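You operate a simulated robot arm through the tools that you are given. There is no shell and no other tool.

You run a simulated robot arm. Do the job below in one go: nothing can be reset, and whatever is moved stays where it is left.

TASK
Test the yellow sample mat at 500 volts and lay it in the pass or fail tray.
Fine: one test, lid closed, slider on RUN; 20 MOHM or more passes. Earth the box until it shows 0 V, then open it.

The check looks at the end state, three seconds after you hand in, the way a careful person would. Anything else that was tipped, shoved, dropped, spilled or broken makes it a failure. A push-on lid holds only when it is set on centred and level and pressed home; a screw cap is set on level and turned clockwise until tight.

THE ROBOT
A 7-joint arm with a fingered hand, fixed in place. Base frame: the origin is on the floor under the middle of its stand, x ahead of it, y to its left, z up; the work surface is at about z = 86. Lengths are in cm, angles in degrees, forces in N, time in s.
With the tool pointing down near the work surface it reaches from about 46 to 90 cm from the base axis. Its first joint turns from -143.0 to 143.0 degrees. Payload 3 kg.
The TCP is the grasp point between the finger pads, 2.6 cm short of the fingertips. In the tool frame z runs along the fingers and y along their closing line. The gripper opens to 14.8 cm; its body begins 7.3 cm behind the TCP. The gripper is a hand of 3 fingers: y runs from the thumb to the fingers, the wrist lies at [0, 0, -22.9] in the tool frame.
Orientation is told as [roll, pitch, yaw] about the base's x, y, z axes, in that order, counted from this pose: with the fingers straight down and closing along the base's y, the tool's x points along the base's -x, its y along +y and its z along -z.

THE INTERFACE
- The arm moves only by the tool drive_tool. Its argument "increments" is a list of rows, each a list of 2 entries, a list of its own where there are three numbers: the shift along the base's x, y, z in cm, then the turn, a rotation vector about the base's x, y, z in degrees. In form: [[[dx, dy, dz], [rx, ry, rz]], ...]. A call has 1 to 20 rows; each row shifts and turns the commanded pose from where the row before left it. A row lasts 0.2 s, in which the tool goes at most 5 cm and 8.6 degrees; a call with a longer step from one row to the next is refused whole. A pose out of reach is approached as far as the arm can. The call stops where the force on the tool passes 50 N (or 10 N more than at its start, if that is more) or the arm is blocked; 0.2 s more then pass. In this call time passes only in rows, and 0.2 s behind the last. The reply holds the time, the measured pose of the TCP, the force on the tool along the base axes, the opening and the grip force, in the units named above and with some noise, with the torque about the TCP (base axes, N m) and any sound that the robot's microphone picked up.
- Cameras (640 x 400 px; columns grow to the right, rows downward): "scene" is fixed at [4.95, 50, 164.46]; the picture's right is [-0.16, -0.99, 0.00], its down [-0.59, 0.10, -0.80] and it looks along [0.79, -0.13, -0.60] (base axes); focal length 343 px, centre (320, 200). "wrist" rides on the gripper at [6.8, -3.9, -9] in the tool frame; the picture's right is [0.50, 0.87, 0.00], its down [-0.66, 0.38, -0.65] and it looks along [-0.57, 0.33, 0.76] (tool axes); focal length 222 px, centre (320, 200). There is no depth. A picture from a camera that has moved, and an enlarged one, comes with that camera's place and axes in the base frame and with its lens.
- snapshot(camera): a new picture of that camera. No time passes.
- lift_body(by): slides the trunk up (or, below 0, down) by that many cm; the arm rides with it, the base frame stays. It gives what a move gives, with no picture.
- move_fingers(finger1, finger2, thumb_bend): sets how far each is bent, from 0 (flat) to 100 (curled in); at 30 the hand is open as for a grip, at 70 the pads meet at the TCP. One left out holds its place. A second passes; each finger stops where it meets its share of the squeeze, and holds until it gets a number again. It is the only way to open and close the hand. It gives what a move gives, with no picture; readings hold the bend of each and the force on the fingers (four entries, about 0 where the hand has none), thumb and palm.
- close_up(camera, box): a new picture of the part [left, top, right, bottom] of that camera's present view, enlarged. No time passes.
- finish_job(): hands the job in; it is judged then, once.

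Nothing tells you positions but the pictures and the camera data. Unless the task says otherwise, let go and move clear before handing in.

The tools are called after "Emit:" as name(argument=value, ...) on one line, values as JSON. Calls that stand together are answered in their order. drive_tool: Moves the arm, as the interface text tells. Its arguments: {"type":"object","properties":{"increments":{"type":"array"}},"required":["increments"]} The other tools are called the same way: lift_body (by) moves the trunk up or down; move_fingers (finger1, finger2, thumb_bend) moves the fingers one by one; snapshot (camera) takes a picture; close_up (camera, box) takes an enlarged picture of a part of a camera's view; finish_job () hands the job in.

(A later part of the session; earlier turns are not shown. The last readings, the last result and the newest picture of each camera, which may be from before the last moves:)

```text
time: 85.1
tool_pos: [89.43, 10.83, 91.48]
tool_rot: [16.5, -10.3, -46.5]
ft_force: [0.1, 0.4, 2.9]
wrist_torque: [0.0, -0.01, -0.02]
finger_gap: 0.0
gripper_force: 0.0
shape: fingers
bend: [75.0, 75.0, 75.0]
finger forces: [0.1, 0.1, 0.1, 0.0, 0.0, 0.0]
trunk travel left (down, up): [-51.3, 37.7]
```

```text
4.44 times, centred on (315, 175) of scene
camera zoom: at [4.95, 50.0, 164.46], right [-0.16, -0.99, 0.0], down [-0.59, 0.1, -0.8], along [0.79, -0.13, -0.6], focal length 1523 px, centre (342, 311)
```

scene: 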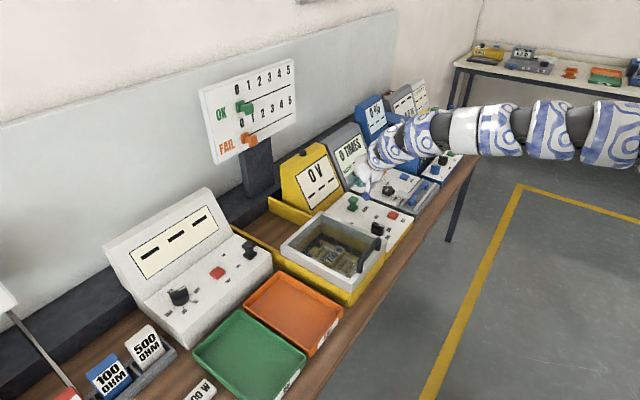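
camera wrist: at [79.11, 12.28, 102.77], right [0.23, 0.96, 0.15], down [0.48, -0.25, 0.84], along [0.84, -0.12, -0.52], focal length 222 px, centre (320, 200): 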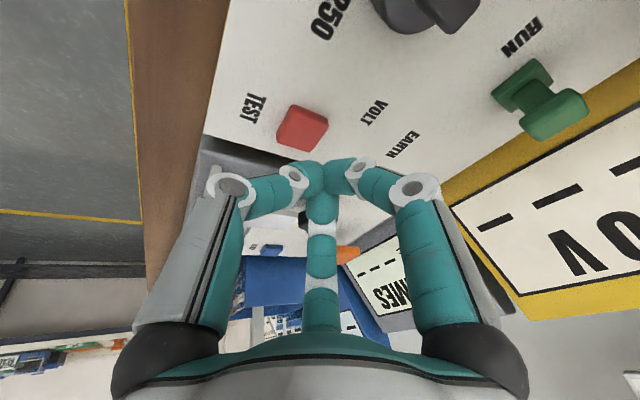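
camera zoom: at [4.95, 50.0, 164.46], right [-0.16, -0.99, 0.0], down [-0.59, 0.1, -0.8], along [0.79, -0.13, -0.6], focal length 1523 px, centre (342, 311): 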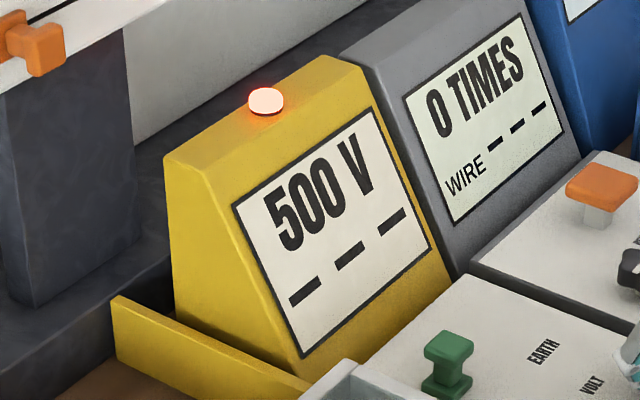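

No reading yet. I'll continue holding.

Emit:
drive_tool(increments=[[[0, 0, 0], [0, 0, 0]], [[0, 0, 0], [0, 0, 0]], [[0, 0, 0], [0, 0, 0]], [[0, 0, 0], [0, 0, 0]], [[0, 0, 0], [0, 0, 0]], [[0, 0, 0], [0, 0, 0]], [[0, 0, 0], [0, 0, 0]], [[0, 0, 0], [0, 0, 0]], [[0, 0, 0], [0, 0, 0]], [[0, 0, 0], [0, 0, 0]], [[0, 0, 0], [0, 0, 0]], [[0, 0, 0], [0, 0, 0]], [[0, 0, 0], [0, 0, 0]], [[0, 0, 0], [0, 0, 0]], [[0, 0, 0], [0, 0, 0]]])

Emit:
close_up(camera="scene", box=[265, 130, 365, 220])

```text
time: 88.3
tool_pos: [89.6, 10.92, 91.6]
tool_rot: [16.5, -10.4, -46.5]
ft_force: [-1.2, -0.1, 2.8]
wrist_torque: [-0.01, -0.02, 0.01]
finger_gap: 0.0
gripper_force: 0.0
shape: fingers
bend: [75.0, 75.0, 75.0]
finger forces: [0.1, 0.0, 0.0, 0.0, 0.1, 0.1]
trunk travel left (down, up): [-51.3, 37.7]
```

```text
4.44 times, centred on (315, 175) of scene
camera zoom: at [4.95, 50.0, 164.46], right [-0.16, -0.99, 0.0], down [-0.59, 0.1, -0.8], along [0.79, -0.13, -0.6], focal length 1523 px, centre (342, 311)
```

zoom: 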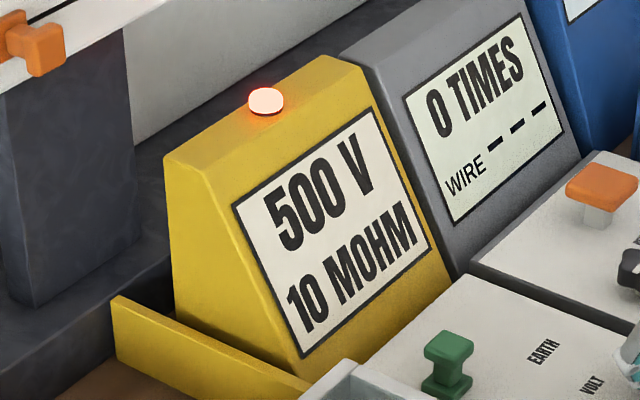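

It reads 10 MOHM at 500 V, below 20. I'll wait a little to see that the reading is stable.

Emit:
drive_tool(increments=[[[0, 0, 0], [0, 0, 0]], [[0, 0, 0], [0, 0, 0]], [[0, 0, 0], [0, 0, 0]], [[0, 0, 0], [0, 0, 0]], [[0, 0, 0], [0, 0, 0]], [[0, 0, 0], [0, 0, 0]], [[0, 0, 0], [0, 0, 0]], [[0, 0, 0], [0, 0, 0]], [[0, 0, 0], [0, 0, 0]], [[0, 0, 0], [0, 0, 0]], [[0, 0, 0], [0, 0, 0]], [[0, 0, 0], [0, 0, 0]], [[0, 0, 0], [0, 0, 0]], [[0, 0, 0], [0, 0, 0]], [[0, 0, 0], [0, 0, 0]]])

Emit:
close_up(camera="scene", box=[265, 130, 365, 220])

```text
time: 91.5
tool_pos: [89.54, 10.83, 91.53]
tool_rot: [16.4, -10.3, -46.5]
ft_force: [0.0, -0.5, 3.1]
wrist_torque: [-0.02, -0.04, 0.01]
finger_gap: 0.01
gripper_force: 0.1
shape: fingers
bend: [75.0, 75.0, 75.0]
finger forces: [0.0, 0.1, 0.0, 0.0, 0.0, 0.0]
trunk travel left (down, up): [-51.3, 37.7]
```

```text
4.44 times, centred on (315, 175) of scene
camera zoom: at [4.95, 50.0, 164.46], right [-0.16, -0.99, 0.0], down [-0.59, 0.1, -0.8], along [0.79, -0.13, -0.6], focal length 1523 px, centre (342, 311)
```

zoom: 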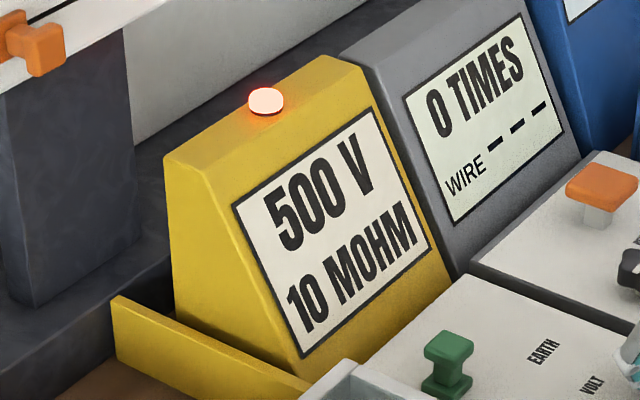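

The reading is a steady 10 MOHM, below 20, so the mat fails. Now I'll lift off the button, and turn the hand to prepare for pushing the slider back to EARTH.

Emit:
drive_tool(increments=[[[0, 0, 1], [0, 0, 0]], [[0, 0, 3], [0, 0, 0]], [[0, 0, 3], [0, 0, 0]], [[0, 0, 3], [2.36, 0.51, -6.8]], [[0, 1, 1], [2.36, 0.51, -6.8]], [[0, 1, 0], [2.36, 0.51, -6.8]], [[0, 1, 0], [2.36, 0.51, -6.8]], [[0, 1, 0], [5.5, -4.5, 1.55]], [[0, 1, 0], [5.5, -4.5, 1.55]], [[0, 0, 0], [0, 0, 0]]])

Emit:
snapshot(camera="wrist")

Emit:
snapshot(camera="scene")

```text
time: 93.7
tool_pos: [89.74, 15.92, 102.46]
tool_rot: [31.3, 6.5, -70.4]
ft_force: [0.7, 0.6, -0.5]
wrist_torque: [0.01, 0.02, -0.03]
finger_gap: 0.0
gripper_force: 0.0
shape: fingers
bend: [75.0, 75.0, 75.0]
finger forces: [0.0, 0.0, 0.0, 0.0, 0.0, 0.1]
trunk travel left (down, up): [-51.3, 37.7]
```

```text
taken
camera wrist: at [80.03, 18.84, 108.96], right [0.55, 0.67, 0.5], down [0.23, -0.7, 0.68], along [0.8, -0.25, -0.54], focal length 222 px, centre (320, 200)
```

wrist: 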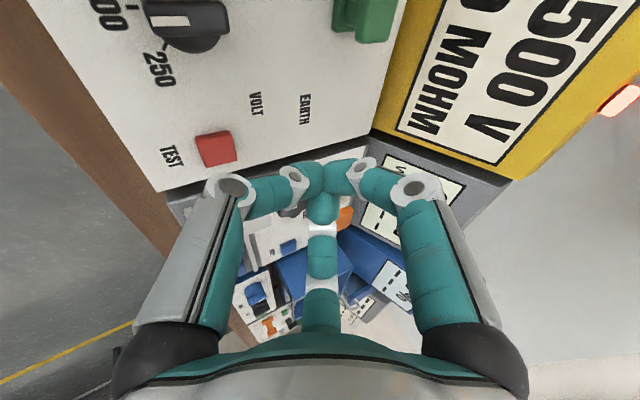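

```text
taken
```

scene: 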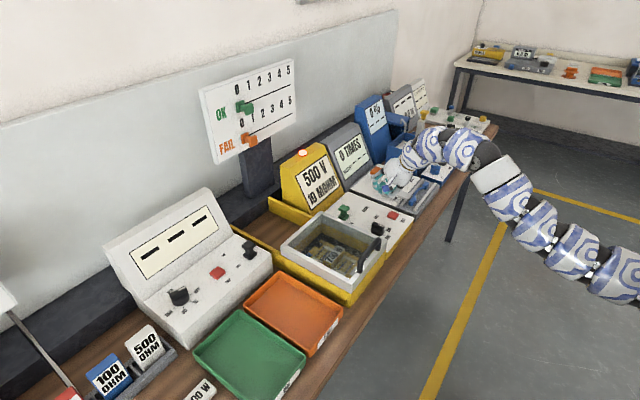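

The whole-scene picture looks like the figure may have changed, so I'll zoom in on the display again.

Emit:
close_up(camera="scene", box=[265, 130, 365, 220])

Emit:
close_up(camera="wrist", box=[330, 0, 530, 130])

```text
4.44 times, centred on (315, 175) of scene
camera zoom: at [4.95, 50.0, 164.46], right [-0.16, -0.99, 0.0], down [-0.59, 0.1, -0.8], along [0.79, -0.13, -0.6], focal length 1523 px, centre (342, 311)
```

zoom: 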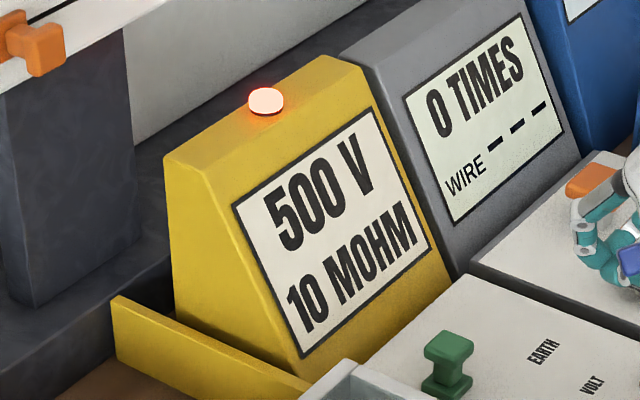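

```text
3.08 times, centred on (430, 65) of wrist
camera zoom: at [80.03, 18.84, 108.96], right [0.55, 0.67, 0.5], down [0.23, -0.7, 0.68], along [0.8, -0.25, -0.54], focal length 684 px, centre (-18, 615)
```

zoom: 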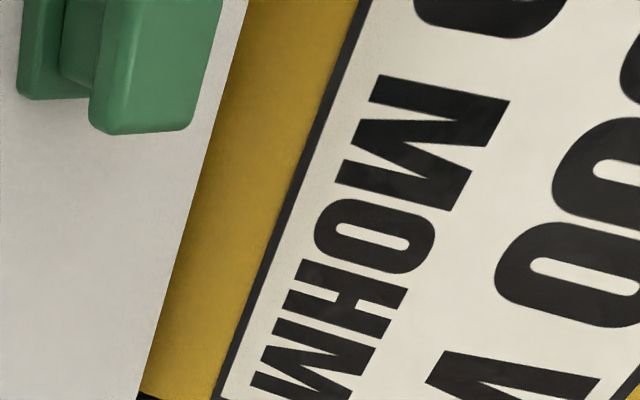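

Still a steady 10 MOHM at 500 V: a fail. I'll open the fingers moderately and move above the slider (about 92.2, 27.6) so the fingers can straddle its cap.

Emit:
move_fingers(finger1=54, finger2=54, thumb_bend=54)

Emit:
drive_tool(increments=[[[0.5, 2.8, 0], [0, 0, 0]], [[0.5, 2.8, 0], [0, 0, 0]], [[0.5, 2.9, 0], [0, 0, 0]], [[0.4, 2.9, 0], [0, 0, 0]], [[0, 0, 0], [0, 0, 0]]])

Emit:
snapshot(camera="wrist")

Emit:
close_up(camera="scene", box=[305, 145, 405, 235])

```text
time: 94.7
tool_pos: [89.71, 15.96, 102.42]
tool_rot: [31.2, 6.5, -70.4]
ft_force: [0.2, -1.5, -0.7]
wrist_torque: [-0.02, -0.03, 0.05]
finger_gap: 4.83
gripper_force: 0.2
shape: fingers
bend: [54.0, 54.0, 54.0]
finger forces: [0.0, 0.0, 0.0, 0.0, 0.0, 0.0]
trunk travel left (down, up): [-51.3, 37.7]
```

```text
time: 95.9
tool_pos: [91.71, 27.41, 102.39]
tool_rot: [31.4, 6.6, -70.3]
ft_force: [0.0, -0.5, -0.5]
wrist_torque: [-0.05, -0.01, 0.0]
finger_gap: 4.88
gripper_force: 0.1
shape: fingers
bend: [54.0, 54.0, 54.0]
finger forces: [0.0, 0.1, 0.0, 0.1, 0.0, 0.1]
trunk travel left (down, up): [-51.3, 37.7]
```

```text
taken
camera wrist: at [82.0, 30.32, 108.92], right [0.55, 0.67, 0.51], down [0.23, -0.7, 0.68], along [0.8, -0.25, -0.54], focal length 222 px, centre (320, 200)
```

wrist: 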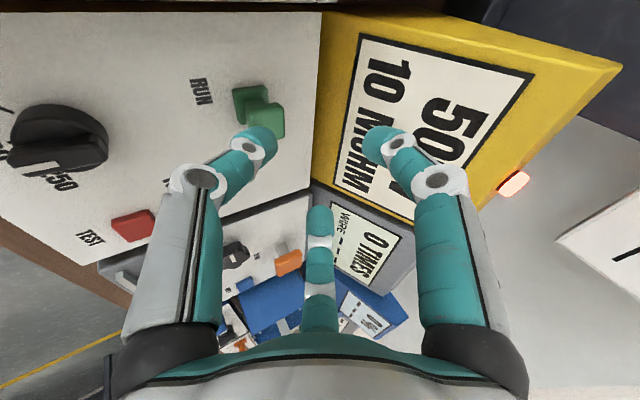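

```text
4.44 times, centred on (355, 190) of scene
camera zoom: at [4.95, 50.0, 164.46], right [-0.16, -0.99, 0.0], down [-0.59, 0.1, -0.8], along [0.79, -0.13, -0.6], focal length 1523 px, centre (164, 244)
```

zoom: 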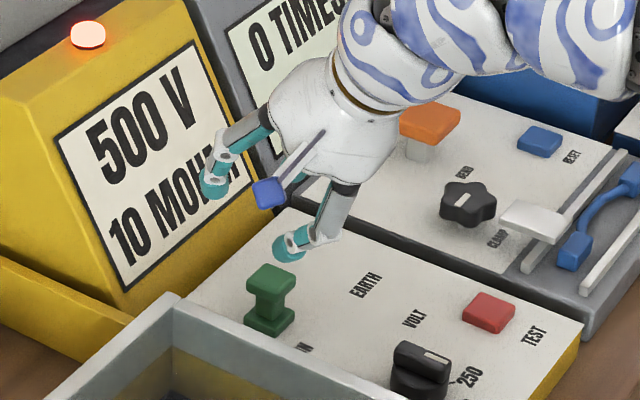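

The slider measures about (91.7, 27.7). I'll use the thumb alone as the pusher: fold finger 1 in, open finger 2 out, and shift toward the lid side so the thumb comes down to the left of the slider.

Emit:
move_fingers(finger1=68, finger2=42, thumb_bend=54)

Emit:
drive_tool(increments=[[[0, 1.6, 0], [0, 0, 0]], [[0, 1.6, 0], [0, 0, 0]], [[0, 0, -2.5], [0, 0, 0]], [[0, 0, -2], [0, 0, 0]], [[0, 0, 0], [0, 0, 0]]])

Emit:
snapshot(camera="wrist")

Emit:
close_up(camera="scene", box=[305, 145, 405, 235])

```text
time: 96.9
tool_pos: [91.66, 27.42, 102.38]
tool_rot: [31.4, 6.5, -70.4]
ft_force: [0.0, -0.8, -0.4]
wrist_torque: [-0.03, -0.01, 0.01]
finger_gap: 2.93
gripper_force: 0.0
shape: fingers
bend: [68.0, 42.0, 54.0]
finger forces: [0.0, 0.0, 0.0, 0.0, 0.0, 0.0]
trunk travel left (down, up): [-51.3, 37.7]
```

```text
time: 98.1
tool_pos: [91.77, 30.63, 97.96]
tool_rot: [31.3, 6.5, -70.4]
ft_force: [-0.2, 0.0, 0.9]
wrist_torque: [-0.01, 0.01, -0.02]
finger_gap: 2.93
gripper_force: 0.1
shape: fingers
bend: [68.0, 42.0, 54.0]
finger forces: [0.0, 0.0, 0.1, 0.0, 0.1, 0.0]
trunk travel left (down, up): [-51.3, 37.7]
```

```text
taken
camera wrist: at [82.05, 33.54, 104.4], right [0.55, 0.67, 0.5], down [0.23, -0.7, 0.68], along [0.8, -0.25, -0.54], focal length 222 px, centre (320, 200)
```

wrist: 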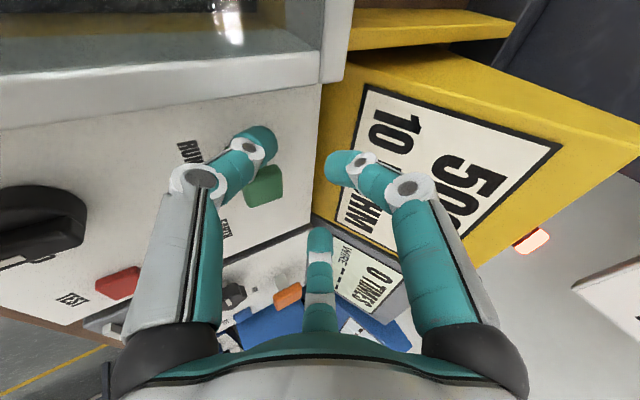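

```text
4.44 times, centred on (355, 190) of scene
camera zoom: at [4.95, 50.0, 164.46], right [-0.16, -0.99, 0.0], down [-0.59, 0.1, -0.8], along [0.79, -0.13, -0.6], focal length 1523 px, centre (164, 244)
```

zoom: 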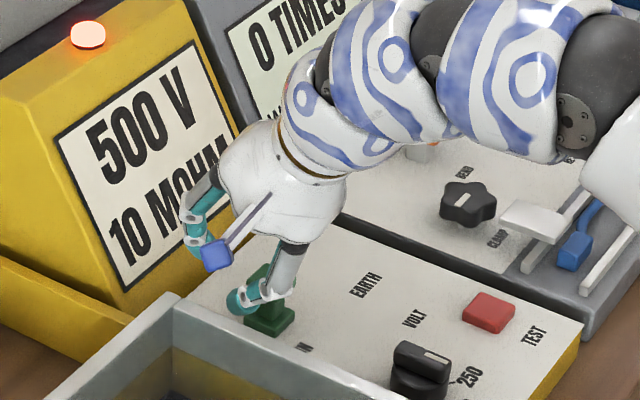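

The thumb tip computes to about 1.5 cm left of the slider cap. I'll lower to TCP z 94.5.

Emit:
drive_tool(increments=[[[0, 0, -1.5], [0, 0, 0]], [[0, 0, -1.2], [0, 0, 0]], [[0, 0, -0.8], [0, 0, 0]], [[0, 0, 0], [0, 0, 0]]])

Emit:
snapshot(camera="wrist")

Emit:
close_up(camera="scene", box=[305, 145, 405, 235])

```text
time: 99.1
tool_pos: [91.71, 30.5, 94.49]
tool_rot: [31.3, 6.5, -70.4]
ft_force: [-0.4, 0.4, 0.5]
wrist_torque: [-0.02, -0.01, -0.01]
finger_gap: 2.93
gripper_force: 0.1
shape: fingers
bend: [68.0, 42.0, 54.0]
finger forces: [0.1, 0.0, 0.0, 0.1, 0.0, 0.0]
trunk travel left (down, up): [-51.3, 37.7]
```

```text
taken
camera wrist: at [82.01, 33.4, 100.91], right [0.55, 0.67, 0.5], down [0.23, -0.7, 0.68], along [0.8, -0.25, -0.54], focal length 222 px, centre (320, 200)
```

wrist: 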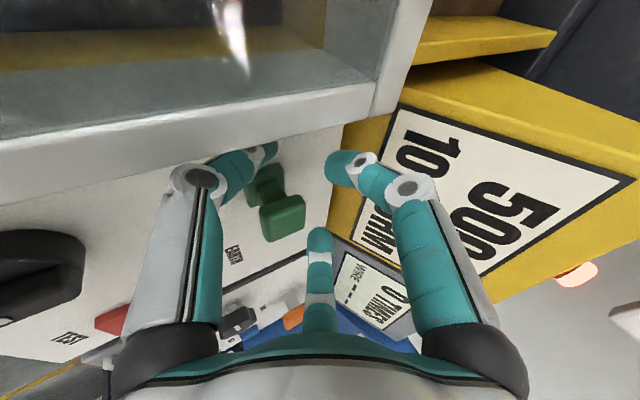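

```text
4.44 times, centred on (355, 190) of scene
camera zoom: at [4.95, 50.0, 164.46], right [-0.16, -0.99, 0.0], down [-0.59, 0.1, -0.8], along [0.79, -0.13, -0.6], focal length 1523 px, centre (164, 244)
```

zoom: 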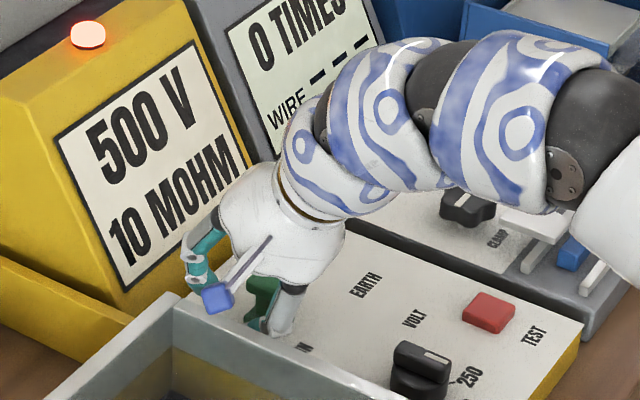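

The thumb is beside the slider without contact. I'll push toward EARTH in half-centimetre steps.

Emit:
drive_tool(increments=[[[0.35, -0.35, 0], [0, 0, 0]], [[0.35, -0.35, 0], [0, 0, 0]], [[0.35, -0.35, 0], [0, 0, 0]], [[0.35, -0.35, 0], [0, 0, 0]], [[0.35, -0.35, 0], [0, 0, 0]], [[0.35, -0.35, 0], [0, 0, 0]]])

Emit:
snapshot(camera="wrist")

Emit:
close_up(camera="scene", box=[305, 145, 405, 235])

```text
time: 100.5
tool_pos: [93.72, 28.42, 94.56]
tool_rot: [31.4, 6.6, -70.4]
ft_force: [-0.5, 1.1, -0.5]
wrist_torque: [0.08, 0.03, -0.03]
finger_gap: 2.98
gripper_force: 0.8
shape: fingers
bend: [68.0, 42.0, 54.0]
finger forces: [0.1, 0.1, 0.0, 0.1, 1.4, 0.0]
trunk travel left (down, up): [-51.3, 37.7]
```

```text
taken
camera wrist: at [84.03, 31.35, 100.98], right [0.55, 0.67, 0.5], down [0.23, -0.7, 0.68], along [0.8, -0.25, -0.54], focal length 222 px, centre (320, 200)
```

wrist: 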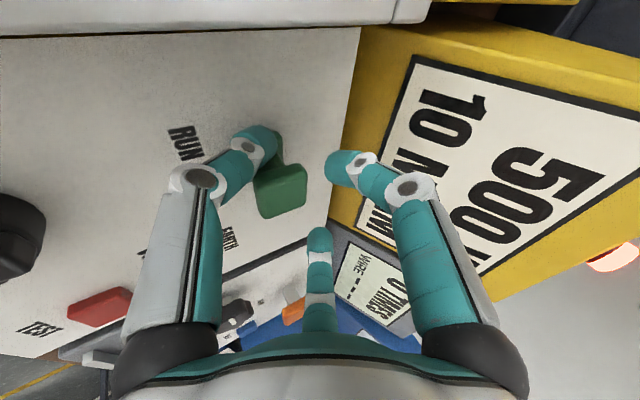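

```text
4.44 times, centred on (355, 190) of scene
camera zoom: at [4.95, 50.0, 164.46], right [-0.16, -0.99, 0.0], down [-0.59, 0.1, -0.8], along [0.79, -0.13, -0.6], focal length 1523 px, centre (164, 244)
```

zoom: 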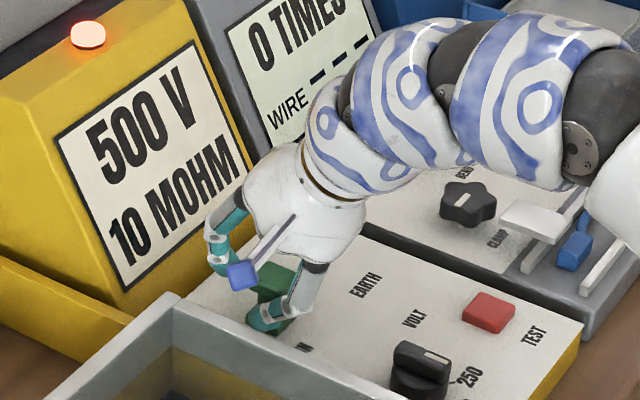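

The thumb is pushing the slider with a light force. I'll continue.

Emit:
drive_tool(increments=[[[0.35, -0.35, 0], [0, 0, 0]], [[0.35, -0.35, 0], [0, 0, 0]], [[0.35, -0.35, 0], [0, 0, 0]], [[0.35, -0.35, 0], [0, 0, 0]], [[0.35, -0.35, 0], [0, 0, 0]], [[0.35, -0.35, 0], [0, 0, 0]], [[0.35, -0.35, 0], [0, 0, 0]]])

Emit:
snapshot(camera="wrist")

Emit:
close_up(camera="scene", box=[305, 145, 405, 235])

```text
time: 102.1
tool_pos: [96.02, 25.97, 94.55]
tool_rot: [31.3, 6.5, -70.4]
ft_force: [0.4, 0.6, -0.4]
wrist_torque: [0.07, 0.05, -0.05]
finger_gap: 2.98
gripper_force: 0.3
shape: fingers
bend: [68.0, 42.0, 54.0]
finger forces: [0.0, 0.0, 0.0, 0.0, 1.2, 0.0]
trunk travel left (down, up): [-51.3, 37.7]
```

```text
taken
camera wrist: at [86.36, 28.86, 100.93], right [0.55, 0.67, 0.5], down [0.23, -0.7, 0.68], along [0.8, -0.25, -0.54], focal length 222 px, centre (320, 200)
```

wrist: 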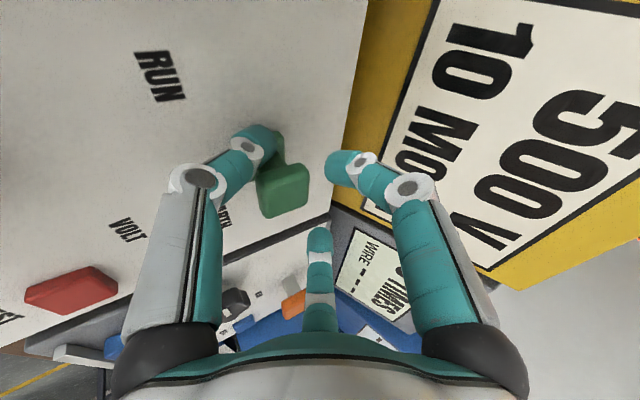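

```text
4.44 times, centred on (355, 190) of scene
camera zoom: at [4.95, 50.0, 164.46], right [-0.16, -0.99, 0.0], down [-0.59, 0.1, -0.8], along [0.79, -0.13, -0.6], focal length 1523 px, centre (164, 244)
```

zoom: 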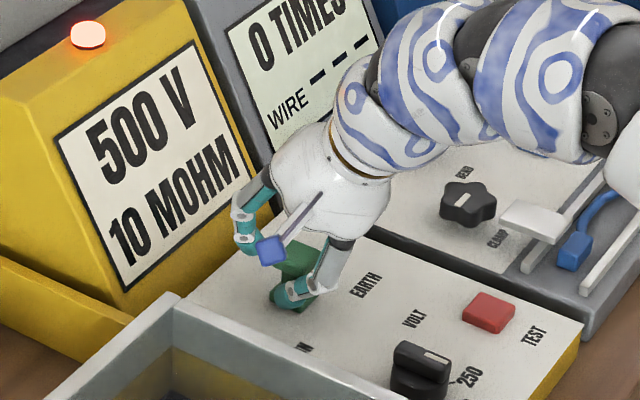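

The slider follows but I am getting near full stretch. I'll back off a hair, rise 9 cm, and lower the trunk 9 cm, which returns the hand to the same place with more reach.

Emit:
drive_tool(increments=[[[-0.3, 0.3, 0], [0, 0, 0]], [[0, 0, 3], [0, 0, 0]], [[0, 0, 3], [0, 0, 0]], [[0, 0, 3], [0, 0, 0]], [[0, 0, 0], [0, 0, 0]]])

Emit:
lift_body(by=-8)

Emit:
snapshot(camera="wrist")

```text
time: 103.3
tool_pos: [95.75, 26.35, 103.38]
tool_rot: [31.3, 6.5, -70.3]
ft_force: [-0.2, 0.5, -0.2]
wrist_torque: [-0.01, 0.02, 0.0]
finger_gap: 2.96
gripper_force: 0.1
shape: fingers
bend: [68.0, 42.0, 54.0]
finger forces: [0.1, 0.1, 0.0, 0.1, 0.1, 0.0]
trunk travel left (down, up): [-51.3, 37.7]
```

```text
time: 104.5
tool_pos: [95.9, 26.27, 95.49]
tool_rot: [31.3, 6.5, -70.4]
ft_force: [0.4, 0.4, 0.1]
wrist_torque: [-0.02, 0.0, 0.01]
finger_gap: 2.98
gripper_force: 0.1
shape: fingers
bend: [68.0, 42.0, 54.0]
finger forces: [0.0, 0.0, 0.1, 0.0, 0.1, 0.0]
trunk travel left (down, up): [-43.3, 45.7]
```

```text
taken
camera wrist: at [86.16, 29.22, 102.04], right [0.55, 0.67, 0.5], down [0.23, -0.7, 0.68], along [0.8, -0.25, -0.54], focal length 222 px, centre (320, 200)
```

wrist: 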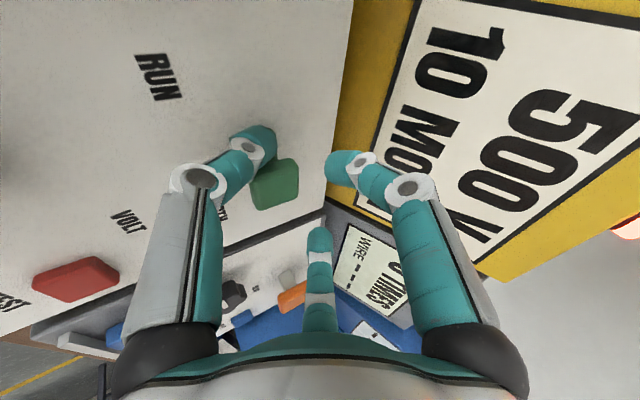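

Same place, with the thumb just left of the slider. I'll lower the last centimetre and continue pushing in small steps.

Emit:
drive_tool(increments=[[[0, 0, -0.9], [0, 0, 0]], [[0.3, -0.3, 0], [0, 0, 0]], [[0.3, -0.3, 0], [0, 0, 0]], [[0.3, -0.3, 0], [0, 0, 0]], [[0.3, -0.3, 0], [0, 0, 0]]])

Emit:
close_up(camera="scene", box=[265, 130, 405, 235])

```text
time: 105.7
tool_pos: [97.11, 25.21, 94.6]
tool_rot: [31.3, 6.5, -70.4]
ft_force: [-1.7, 0.1, -1.5]
wrist_torque: [0.06, 0.0, -0.02]
finger_gap: 3.04
gripper_force: 0.9
shape: fingers
bend: [68.0, 42.0, 54.0]
finger forces: [0.1, 0.0, 0.0, 0.0, 1.3, 0.0]
trunk travel left (down, up): [-43.3, 45.7]
```

```text
3.81 times, centred on (335, 182) of scene
camera zoom: at [4.95, 50.0, 164.46], right [-0.16, -0.99, 0.0], down [-0.59, 0.1, -0.8], along [0.79, -0.13, -0.6], focal length 1305 px, centre (263, 267)
```

zoom: 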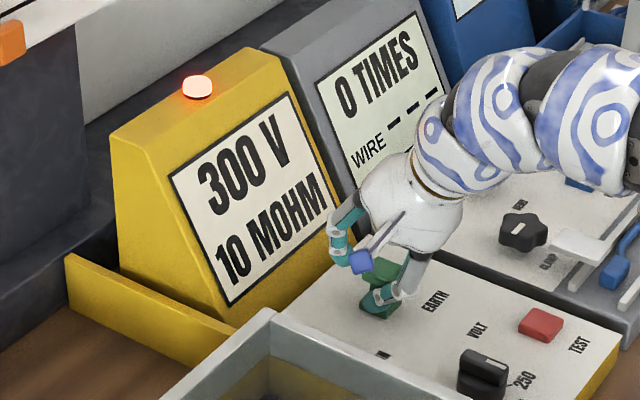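

The voltage is falling (300 V), so earthing has begun. I'll push on gently to the end stop.

Emit:
drive_tool(increments=[[[0.2, -0.2, 0], [0, 0, 0]], [[0.2, -0.2, 0], [0, 0, 0]], [[0.2, -0.2, 0], [0, 0, 0]]])

Emit:
close_up(camera="scene", box=[265, 130, 405, 235])

```text
time: 106.5
tool_pos: [97.82, 24.56, 94.52]
tool_rot: [31.5, 6.6, -70.4]
ft_force: [-1.3, -0.1, -0.7]
wrist_torque: [0.03, 0.01, -0.02]
finger_gap: 3.05
gripper_force: 0.2
shape: fingers
bend: [68.0, 42.0, 54.0]
finger forces: [0.0, 0.0, 0.0, 0.1, 1.2, 0.0]
trunk travel left (down, up): [-43.3, 45.7]
```

```text
3.81 times, centred on (335, 182) of scene
camera zoom: at [4.95, 50.0, 164.46], right [-0.16, -0.99, 0.0], down [-0.59, 0.1, -0.8], along [0.79, -0.13, -0.6], focal length 1305 px, centre (263, 267)
```

zoom: 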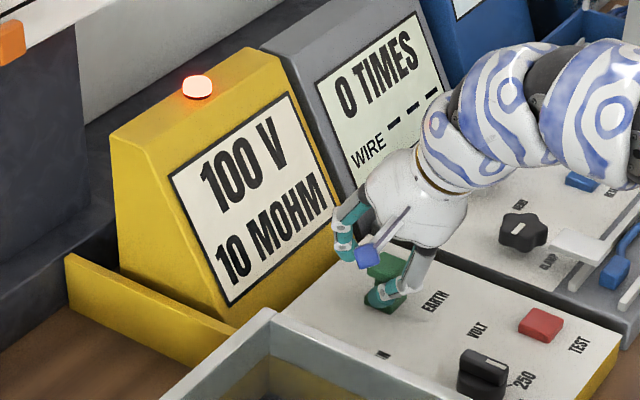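

Down to 100 V. I'll push a little further toward the stop and keep watching.

Emit:
drive_tool(increments=[[[0.2, -0.2, 0], [0, 0, 0]], [[0.2, -0.2, 0], [0, 0, 0]], [[0.2, -0.2, 0], [0, 0, 0]]])

Emit:
close_up(camera="scene", box=[265, 130, 405, 235])

```text
time: 107.3
tool_pos: [97.94, 24.13, 94.69]
tool_rot: [31.4, 6.6, -70.3]
ft_force: [-6.7, 8.7, 0.3]
wrist_torque: [0.27, 0.23, -0.3]
finger_gap: 3.21
gripper_force: 6.0
shape: fingers
bend: [68.0, 42.0, 53.0]
finger forces: [0.0, 0.0, 0.0, 0.0, 11.9, 0.0]
trunk travel left (down, up): [-43.3, 45.7]
```

```text
3.81 times, centred on (335, 182) of scene
camera zoom: at [4.95, 50.0, 164.46], right [-0.16, -0.99, 0.0], down [-0.59, 0.1, -0.8], along [0.79, -0.13, -0.6], focal length 1305 px, centre (263, 267)
```

zoom: 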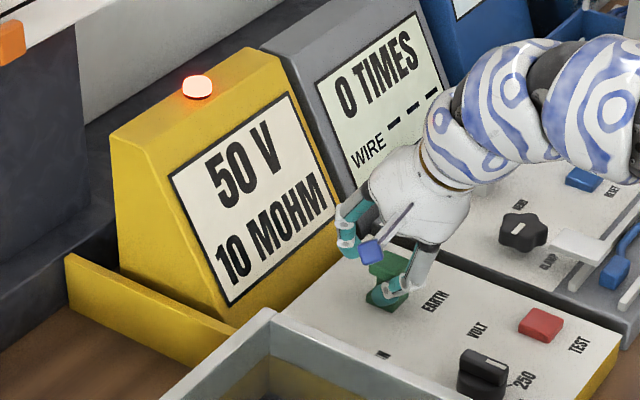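

The end stop is reached (12 N) and it shows 50 V. I'll back off, rise clear, and wait for 0 V.

Emit:
drive_tool(increments=[[[-0.4, 0.4, 0], [0, 0, 0]], [[-0.4, 0.4, 0], [0, 0, 0]], [[-0.3, 0.3, 2], [0, 0, 0]], [[0, 0, 3], [0, 0, 0]], [[0, 0, 3], [0, 0, 0]], [[0, 0, 0], [0, 0, 0]]])

Emit:
close_up(camera="scene", box=[265, 130, 405, 235])

```text
time: 108.7
tool_pos: [96.97, 24.96, 102.75]
tool_rot: [31.3, 6.5, -70.4]
ft_force: [-0.3, -0.8, 0.0]
wrist_torque: [0.0, -0.03, 0.0]
finger_gap: 2.92
gripper_force: 0.1
shape: fingers
bend: [68.0, 42.0, 54.0]
finger forces: [0.0, 0.0, 0.0, 0.0, 0.1, 0.1]
trunk travel left (down, up): [-43.3, 45.7]
```

```text
3.81 times, centred on (335, 182) of scene
camera zoom: at [4.95, 50.0, 164.46], right [-0.16, -0.99, 0.0], down [-0.59, 0.1, -0.8], along [0.79, -0.13, -0.6], focal length 1305 px, centre (263, 267)
```

zoom: 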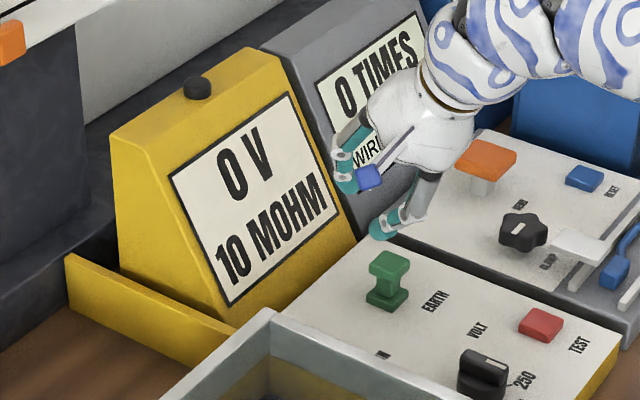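

It now shows 0 V with the lamp off, and the slider is fully at EARTH, so the box may be opened. I'll raise the trunk, bring the hand back in, and straighten and turn it for gripping the lid handle.

Emit:
lift_body(by=10)

Emit:
drive_tool(increments=[[[-3, -0.5, 0], [-3.2, 5.5, 0]], [[-3, -0.5, 0], [-3.2, 5.5, 0]], [[-3, -0.5, 0], [-3.2, 5.5, 0]], [[-2.5, 0, 0], [-3.2, 5.5, 0]], [[-2.5, 0, 0], [-3.2, 5.5, 0]], [[0, 0, 0], [0, 0, 7]], [[0, 0, 0], [0, 0, 7]], [[0, 0, 0], [0, 0, 7]], [[0, 0, 0], [0, 0, 4]], [[0, 0, 0], [0, 0, 0]]])

Emit:
move_fingers(finger1=45, finger2=45, thumb_bend=45)

Emit:
snapshot(camera="scene")

```text
time: 110.0
tool_pos: [97.03, 24.8, 112.63]
tool_rot: [31.3, 6.6, -70.4]
ft_force: [-0.2, 0.8, -0.1]
wrist_torque: [-0.04, -0.02, -0.01]
finger_gap: 2.91
gripper_force: 0.1
shape: fingers
bend: [68.0, 42.0, 54.0]
finger forces: [0.0, 0.1, 0.1, 0.0, 0.1, 0.0]
trunk travel left (down, up): [-53.3, 35.7]
```

```text
time: 112.2
tool_pos: [82.9, 23.54, 112.57]
tool_rot: [0.1, 0.1, -47.0]
ft_force: [-0.7, -0.5, 0.1]
wrist_torque: [0.03, 0.01, 0.02]
finger_gap: 2.92
gripper_force: 0.1
shape: fingers
bend: [68.0, 42.0, 54.0]
finger forces: [0.0, 0.0, 0.1, 0.1, 0.0, 0.0]
trunk travel left (down, up): [-53.3, 35.7]
```

```text
time: 113.2
tool_pos: [83.09, 23.47, 112.68]
tool_rot: [0.2, 0.2, -47.2]
ft_force: [0.9, 0.5, -0.1]
wrist_torque: [-0.01, 0.02, 0.0]
finger_gap: 7.79
gripper_force: 0.1
shape: fingers
bend: [45.0, 45.0, 45.0]
finger forces: [0.1, 0.0, 0.0, 0.0, 0.1, 0.0]
trunk travel left (down, up): [-53.3, 35.7]
```

```text
taken
```

scene: 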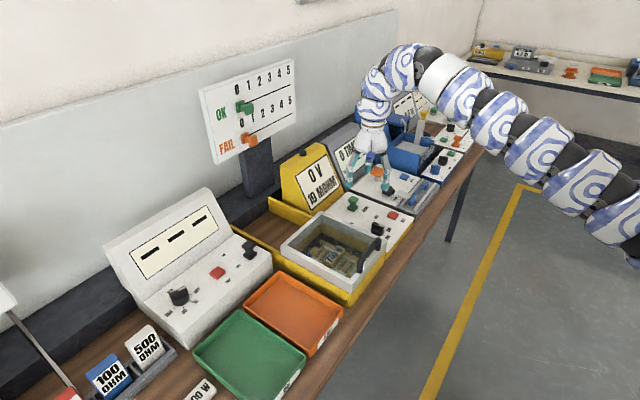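

All good. I'll raise the trunk another 15 cm and then come in and down over the handle.

Emit:
lift_body(by=16)

Emit:
drive_tool(increments=[[[-1.5, 0.4, -3], [0, 0, 0]], [[-2, 0.5, -3], [0, 0, 0]], [[-2.5, 0.5, -3], [0, 0, 0]], [[-2.5, 0.5, -3], [0, 0, 0]], [[-2.5, 0.5, -3], [0, 0, 1]], [[-2.5, 0.5, -3], [0, 0, 1]], [[-2, 0, -2], [0, 0, 0]], [[0, 0, 0], [0, 0, 0]]])

Emit:
snapshot(camera="wrist")

Emit:
close_up(camera="scene", box=[245, 165, 405, 315])

```text
time: 115.1
tool_pos: [83.01, 23.48, 128.56]
tool_rot: [0.2, 0.1, -47.2]
ft_force: [0.1, 0.1, -1.1]
wrist_torque: [0.01, 0.01, 0.0]
finger_gap: 7.78
gripper_force: 0.0
shape: fingers
bend: [45.0, 45.0, 45.0]
finger forces: [0.0, 0.1, 0.0, 0.0, 0.1, 0.0]
trunk travel left (down, up): [-69.3, 19.7]
```

```text
time: 116.9
tool_pos: [67.5, 26.41, 108.66]
tool_rot: [0.2, 0.2, -45.4]
ft_force: [-0.4, -0.3, 0.0]
wrist_torque: [-0.01, -0.04, 0.02]
finger_gap: 7.84
gripper_force: 0.1
shape: fingers
bend: [45.0, 45.0, 45.0]
finger forces: [0.1, 0.0, 0.1, 0.0, 0.0, 0.0]
trunk travel left (down, up): [-69.3, 19.7]
```

```text
taken
camera wrist: at [59.98, 28.31, 117.73], right [0.26, 0.96, 0.0], down [0.73, -0.2, 0.65], along [0.63, -0.17, -0.76], focal length 222 px, centre (320, 200)
```

wrist: 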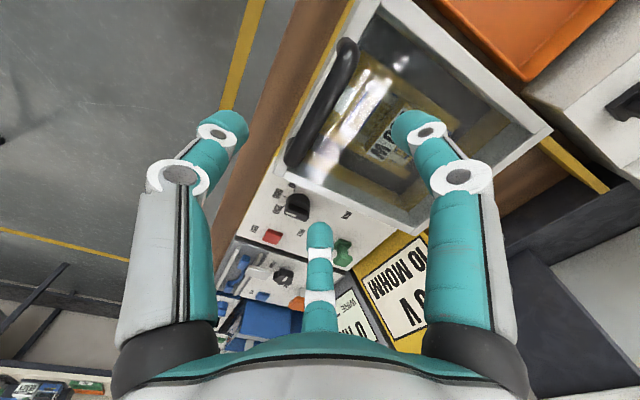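

```text
2.67 times, centred on (325, 240) of scene
camera zoom: at [4.95, 50.0, 164.46], right [-0.16, -0.99, 0.0], down [-0.59, 0.1, -0.8], along [0.79, -0.13, -0.6], focal length 914 px, centre (307, 93)
```

zoom: 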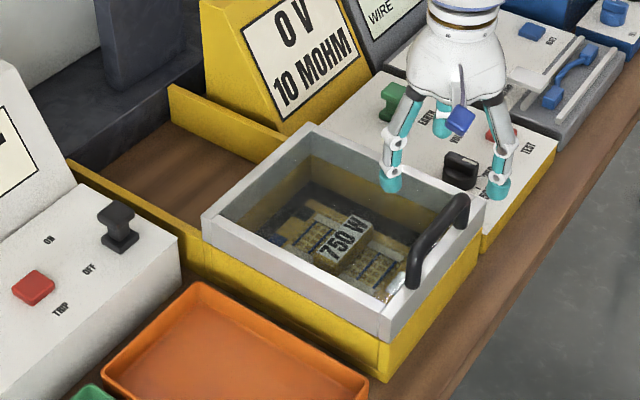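

The handle's centre measures (66.4, 26.2). I'll centre over it and lower to grip height.

Emit:
drive_tool(increments=[[[-0.9, -0.1, -1], [0, 0, 0]], [[0, 0, -2.5], [0, 0, 0]], [[0, 0, -2.5], [0, 0, 0]], [[0, 0, -2.5], [0, 0, 0]], [[0, 0, -1], [0, 0, 0]], [[0, 0, 0], [0, 0, 0]]])

Emit:
snapshot(camera="wrist")

```text
time: 118.3
tool_pos: [66.9, 26.74, 99.04]
tool_rot: [0.1, 0.1, -45.2]
ft_force: [-0.6, -0.5, 0.0]
wrist_torque: [0.01, -0.02, -0.01]
finger_gap: 7.83
gripper_force: 0.1
shape: fingers
bend: [45.0, 45.0, 45.0]
finger forces: [0.0, 0.1, 0.1, 0.0, 0.0, 0.1]
out of reach, approached as far as the arm can: row 1
trunk travel left (down, up): [-69.3, 19.7]
```

```text
taken
camera wrist: at [59.32, 28.59, 108.13], right [0.26, 0.96, 0.0], down [0.73, -0.2, 0.65], along [0.63, -0.17, -0.76], focal length 222 px, centre (320, 200)
```

wrist: 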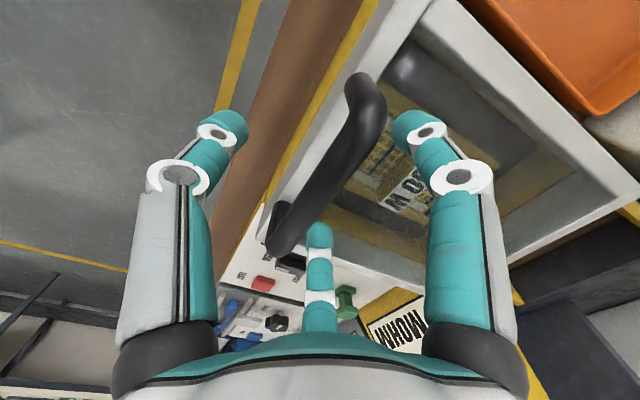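

The bar is between thumb and fingers. I'll close lightly and push outward, away from the robot.

Emit:
move_fingers(finger1=58, finger2=58, thumb_bend=60)

Emit:
drive_tool(increments=[[[0.4, 0.4, 0], [0, 0, 0]], [[0.5, 0.5, 0], [0, 0, 0]], [[0.5, 0.5, 0], [0, 0, 0]], [[0.5, 0.5, 0], [0, 0, 0]]])

Emit:
snapshot(camera="wrist")

Emit:
close_up(camera="scene", box=[245, 165, 405, 315])

```text
time: 119.3
tool_pos: [66.86, 26.64, 98.99]
tool_rot: [0.0, 0.1, -45.2]
ft_force: [0.1, -0.3, 1.3]
wrist_torque: [-0.01, 0.0, 0.0]
finger_gap: 3.49
gripper_force: 0.1
shape: fingers
bend: [57.0, 57.0, 60.0]
finger forces: [0.0, 0.1, 0.0, 0.0, 0.0, 0.0]
trunk travel left (down, up): [-69.3, 19.7]
```

```text
time: 120.3
tool_pos: [68.77, 28.41, 99.11]
tool_rot: [0.1, 0.0, -45.2]
ft_force: [-1.9, -1.0, -3.1]
wrist_torque: [0.05, -0.07, -0.05]
finger_gap: 3.66
gripper_force: 1.1
shape: fingers
bend: [57.0, 57.0, 59.0]
finger forces: [0.0, 0.1, 0.0, 0.1, 2.2, 0.0]
trunk travel left (down, up): [-69.3, 19.7]
```

```text
taken
camera wrist: at [61.25, 30.39, 108.21], right [0.26, 0.97, 0.0], down [0.73, -0.2, 0.65], along [0.63, -0.17, -0.76], focal length 222 px, centre (320, 200)
```

wrist: 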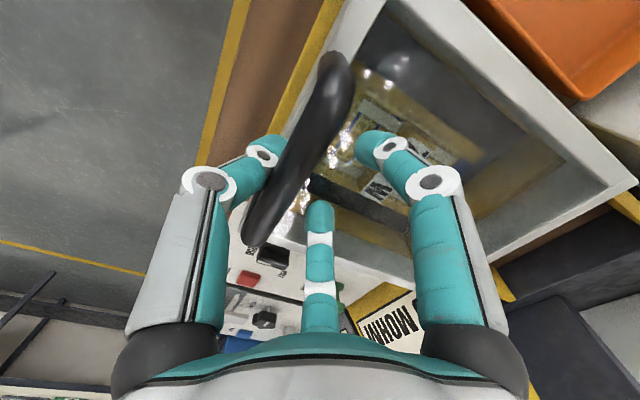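

```text
2.67 times, centred on (325, 240) of scene
camera zoom: at [4.95, 50.0, 164.46], right [-0.16, -0.99, 0.0], down [-0.59, 0.1, -0.8], along [0.79, -0.13, -0.6], focal length 914 px, centre (307, 93)
```

zoom: 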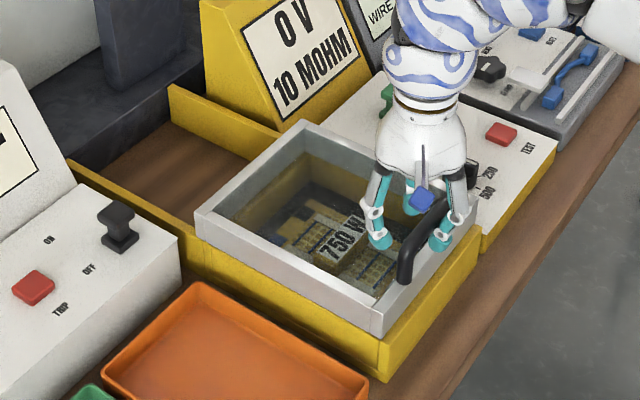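

The lid is sliding open. I'll keep pushing about 10 cm while gradually tilting the tool outward for reach.

Emit:
drive_tool(increments=[[[0.7, 0.7, 0], [0, 0, 0]], [[0.7, 0.7, 0], [0, 0, 0]], [[0.7, 0.7, 0], [0, 0, 0]], [[0.7, 0.7, 0], [1.2, -1.2, 0]], [[0.7, 0.7, 0], [1.2, -1.2, 0]], [[0.7, 0.7, 0], [1.2, -1.2, 0]], [[0.7, 0.7, 0], [1.2, -1.2, 0]], [[0.7, 0.7, 0], [1.2, -1.2, 0]]])

Emit:
snapshot(camera="wrist")

Emit:
close_up(camera="scene", box=[245, 165, 405, 315])

```text
time: 122.1
tool_pos: [74.34, 34.13, 99.03]
tool_rot: [8.5, 0.1, -45.3]
ft_force: [-1.6, -2.4, 0.8]
wrist_torque: [-0.03, 0.02, 0.0]
finger_gap: 3.64
gripper_force: 0.9
shape: fingers
bend: [57.0, 57.0, 59.0]
finger forces: [0.0, 0.1, 0.0, 0.0, 1.6, 0.0]
trunk travel left (down, up): [-69.3, 19.7]
```

```text
taken
camera wrist: at [65.87, 35.14, 107.5], right [0.26, 0.96, 0.13], down [0.66, -0.27, 0.7], along [0.71, -0.09, -0.7], focal length 222 px, centre (320, 200)
```

wrist: 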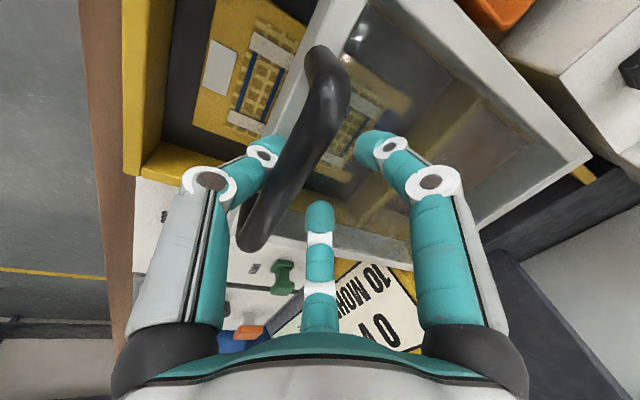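

```text
2.67 times, centred on (325, 240) of scene
camera zoom: at [4.95, 50.0, 164.46], right [-0.16, -0.99, 0.0], down [-0.59, 0.1, -0.8], along [0.79, -0.13, -0.6], focal length 914 px, centre (307, 93)
```

zoom: 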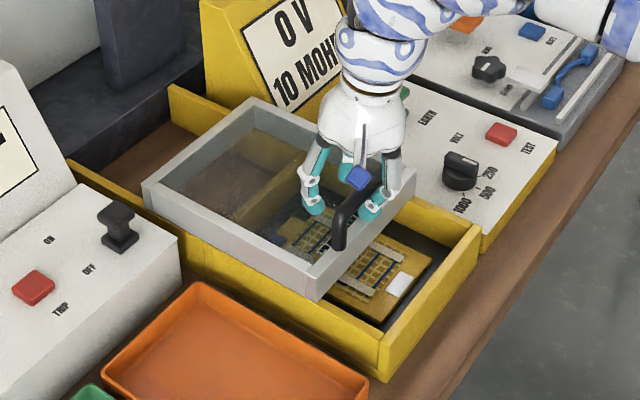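

Half open. I'll continue outward with more tilt and a slight rise so the thumb clears the lid frame.

Emit:
drive_tool(increments=[[[0.7, 0.7, 0.1], [1.5, -1.5, 0]], [[0.7, 0.7, 0.1], [1.5, -1.5, 0]], [[0.7, 0.7, 0.1], [1.5, -1.5, 0]], [[0.7, 0.7, 0.1], [1.5, -1.5, 0]], [[0.7, 0.7, 0.1], [1.5, -1.5, 0]]])

Emit:
snapshot(camera="wrist")

Emit:
close_up(camera="scene", box=[245, 165, 405, 315])

```text
time: 123.3
tool_pos: [77.85, 37.5, 99.62]
tool_rot: [19.2, 0.1, -45.2]
ft_force: [-1.4, -1.6, -0.2]
wrist_torque: [-0.01, 0.01, -0.03]
finger_gap: 3.63
gripper_force: 1.0
shape: fingers
bend: [57.0, 57.0, 59.0]
finger forces: [0.0, 0.0, 0.0, 0.0, 1.5, 0.0]
trunk travel left (down, up): [-69.3, 19.7]
```

```text
taken
camera wrist: at [68.32, 37.5, 106.86], right [0.23, 0.93, 0.29], down [0.56, -0.37, 0.74], along [0.79, -0.01, -0.61], focal length 222 px, centre (320, 200)
```

wrist: 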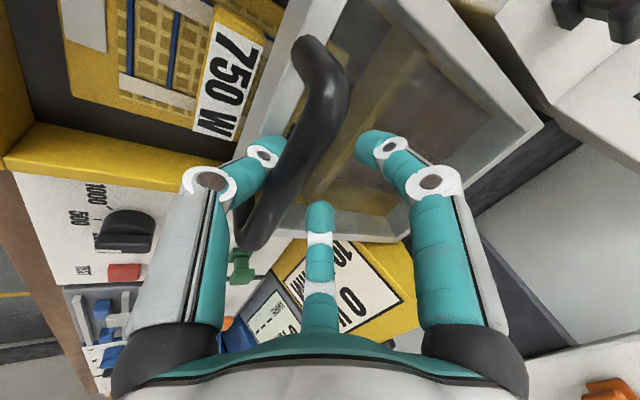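

```text
2.67 times, centred on (325, 240) of scene
camera zoom: at [4.95, 50.0, 164.46], right [-0.16, -0.99, 0.0], down [-0.59, 0.1, -0.8], along [0.79, -0.13, -0.6], focal length 914 px, centre (307, 93)
```

zoom: 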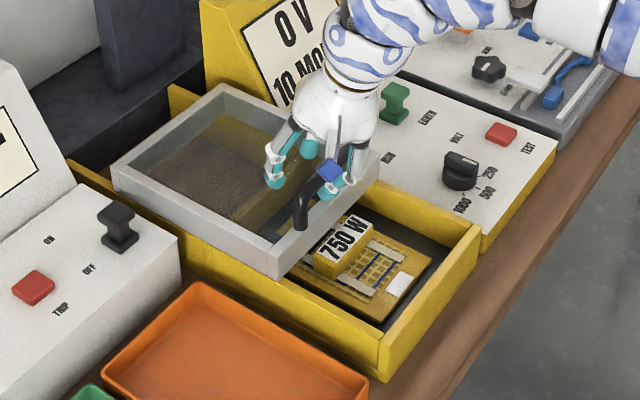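

Working well. I'll push on about 5 cm more.

Emit:
drive_tool(increments=[[[0.7, 0.7, 0.1], [1.3, -1.3, 0]], [[0.7, 0.7, 0.1], [1.3, -1.3, 0]], [[0.7, 0.7, 0.05], [1.3, -1.3, 0]], [[0.7, 0.7, 0.05], [1.3, -1.3, 0]], [[0.7, 0.7, 0.05], [1.3, -1.3, 0]]])

Emit:
snapshot(camera="wrist")

Emit:
close_up(camera="scene", box=[245, 165, 405, 315])

```text
time: 124.5
tool_pos: [81.38, 41.06, 100.05]
tool_rot: [28.5, 0.0, -45.1]
ft_force: [-0.3, -0.8, -2.7]
wrist_torque: [0.03, -0.08, -0.02]
finger_gap: 3.71
gripper_force: 1.8
shape: fingers
bend: [57.0, 57.0, 59.0]
finger forces: [0.1, 0.1, 0.0, 0.0, 2.7, 0.0]
trunk travel left (down, up): [-69.3, 19.7]
```

```text
taken
camera wrist: at [71.13, 40.33, 106.17], right [0.19, 0.89, 0.41], down [0.48, -0.45, 0.75], along [0.86, 0.06, -0.51], focal length 222 px, centre (320, 200)
```

wrist: 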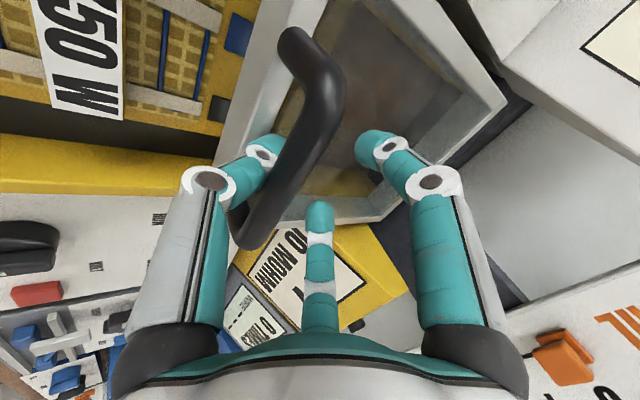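

```text
2.67 times, centred on (325, 240) of scene
camera zoom: at [4.95, 50.0, 164.46], right [-0.16, -0.99, 0.0], down [-0.59, 0.1, -0.8], along [0.79, -0.13, -0.6], focal length 914 px, centre (307, 93)
```

zoom: 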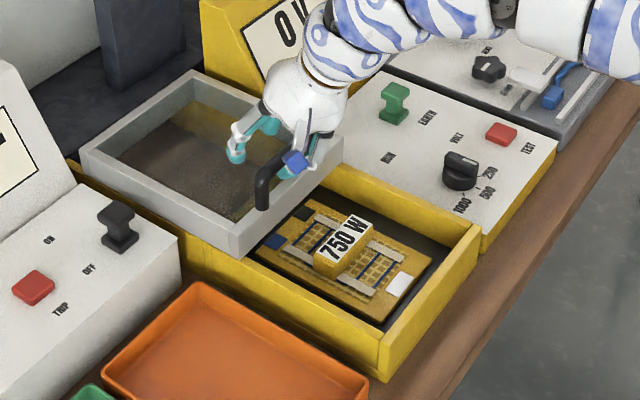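

The mat is nearly fully exposed. I'll push the last bit in small steps until the lid stops.

Emit:
drive_tool(increments=[[[0.3, 0.3, 0], [0.6, -0.6, 0]], [[0.3, 0.3, 0], [0.6, -0.6, 0]], [[0.3, 0.3, 0], [0, 0, 0]], [[0.3, 0.3, 0], [0, 0, 0]]])

Emit:
close_up(camera="scene", box=[225, 165, 405, 315])

```text
time: 125.5
tool_pos: [82.61, 42.14, 99.79]
tool_rot: [30.1, 0.1, -45.3]
ft_force: [-1.9, -0.7, -2.3]
wrist_torque: [0.07, -0.01, -0.06]
finger_gap: 3.68
gripper_force: 1.2
shape: fingers
bend: [57.0, 57.0, 59.0]
finger forces: [0.0, 0.0, 0.0, 0.0, 3.2, 0.0]
trunk travel left (down, up): [-69.3, 19.7]
```

```text
2.67 times, centred on (315, 240) of scene
camera zoom: at [4.95, 50.0, 164.46], right [-0.16, -0.99, 0.0], down [-0.59, 0.1, -0.8], along [0.79, -0.13, -0.6], focal length 914 px, centre (333, 93)
```

zoom: 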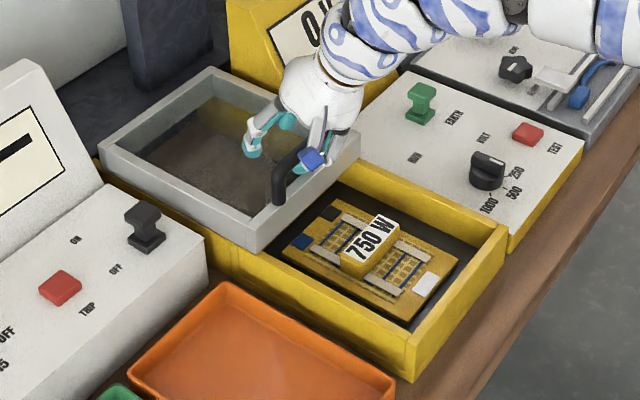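

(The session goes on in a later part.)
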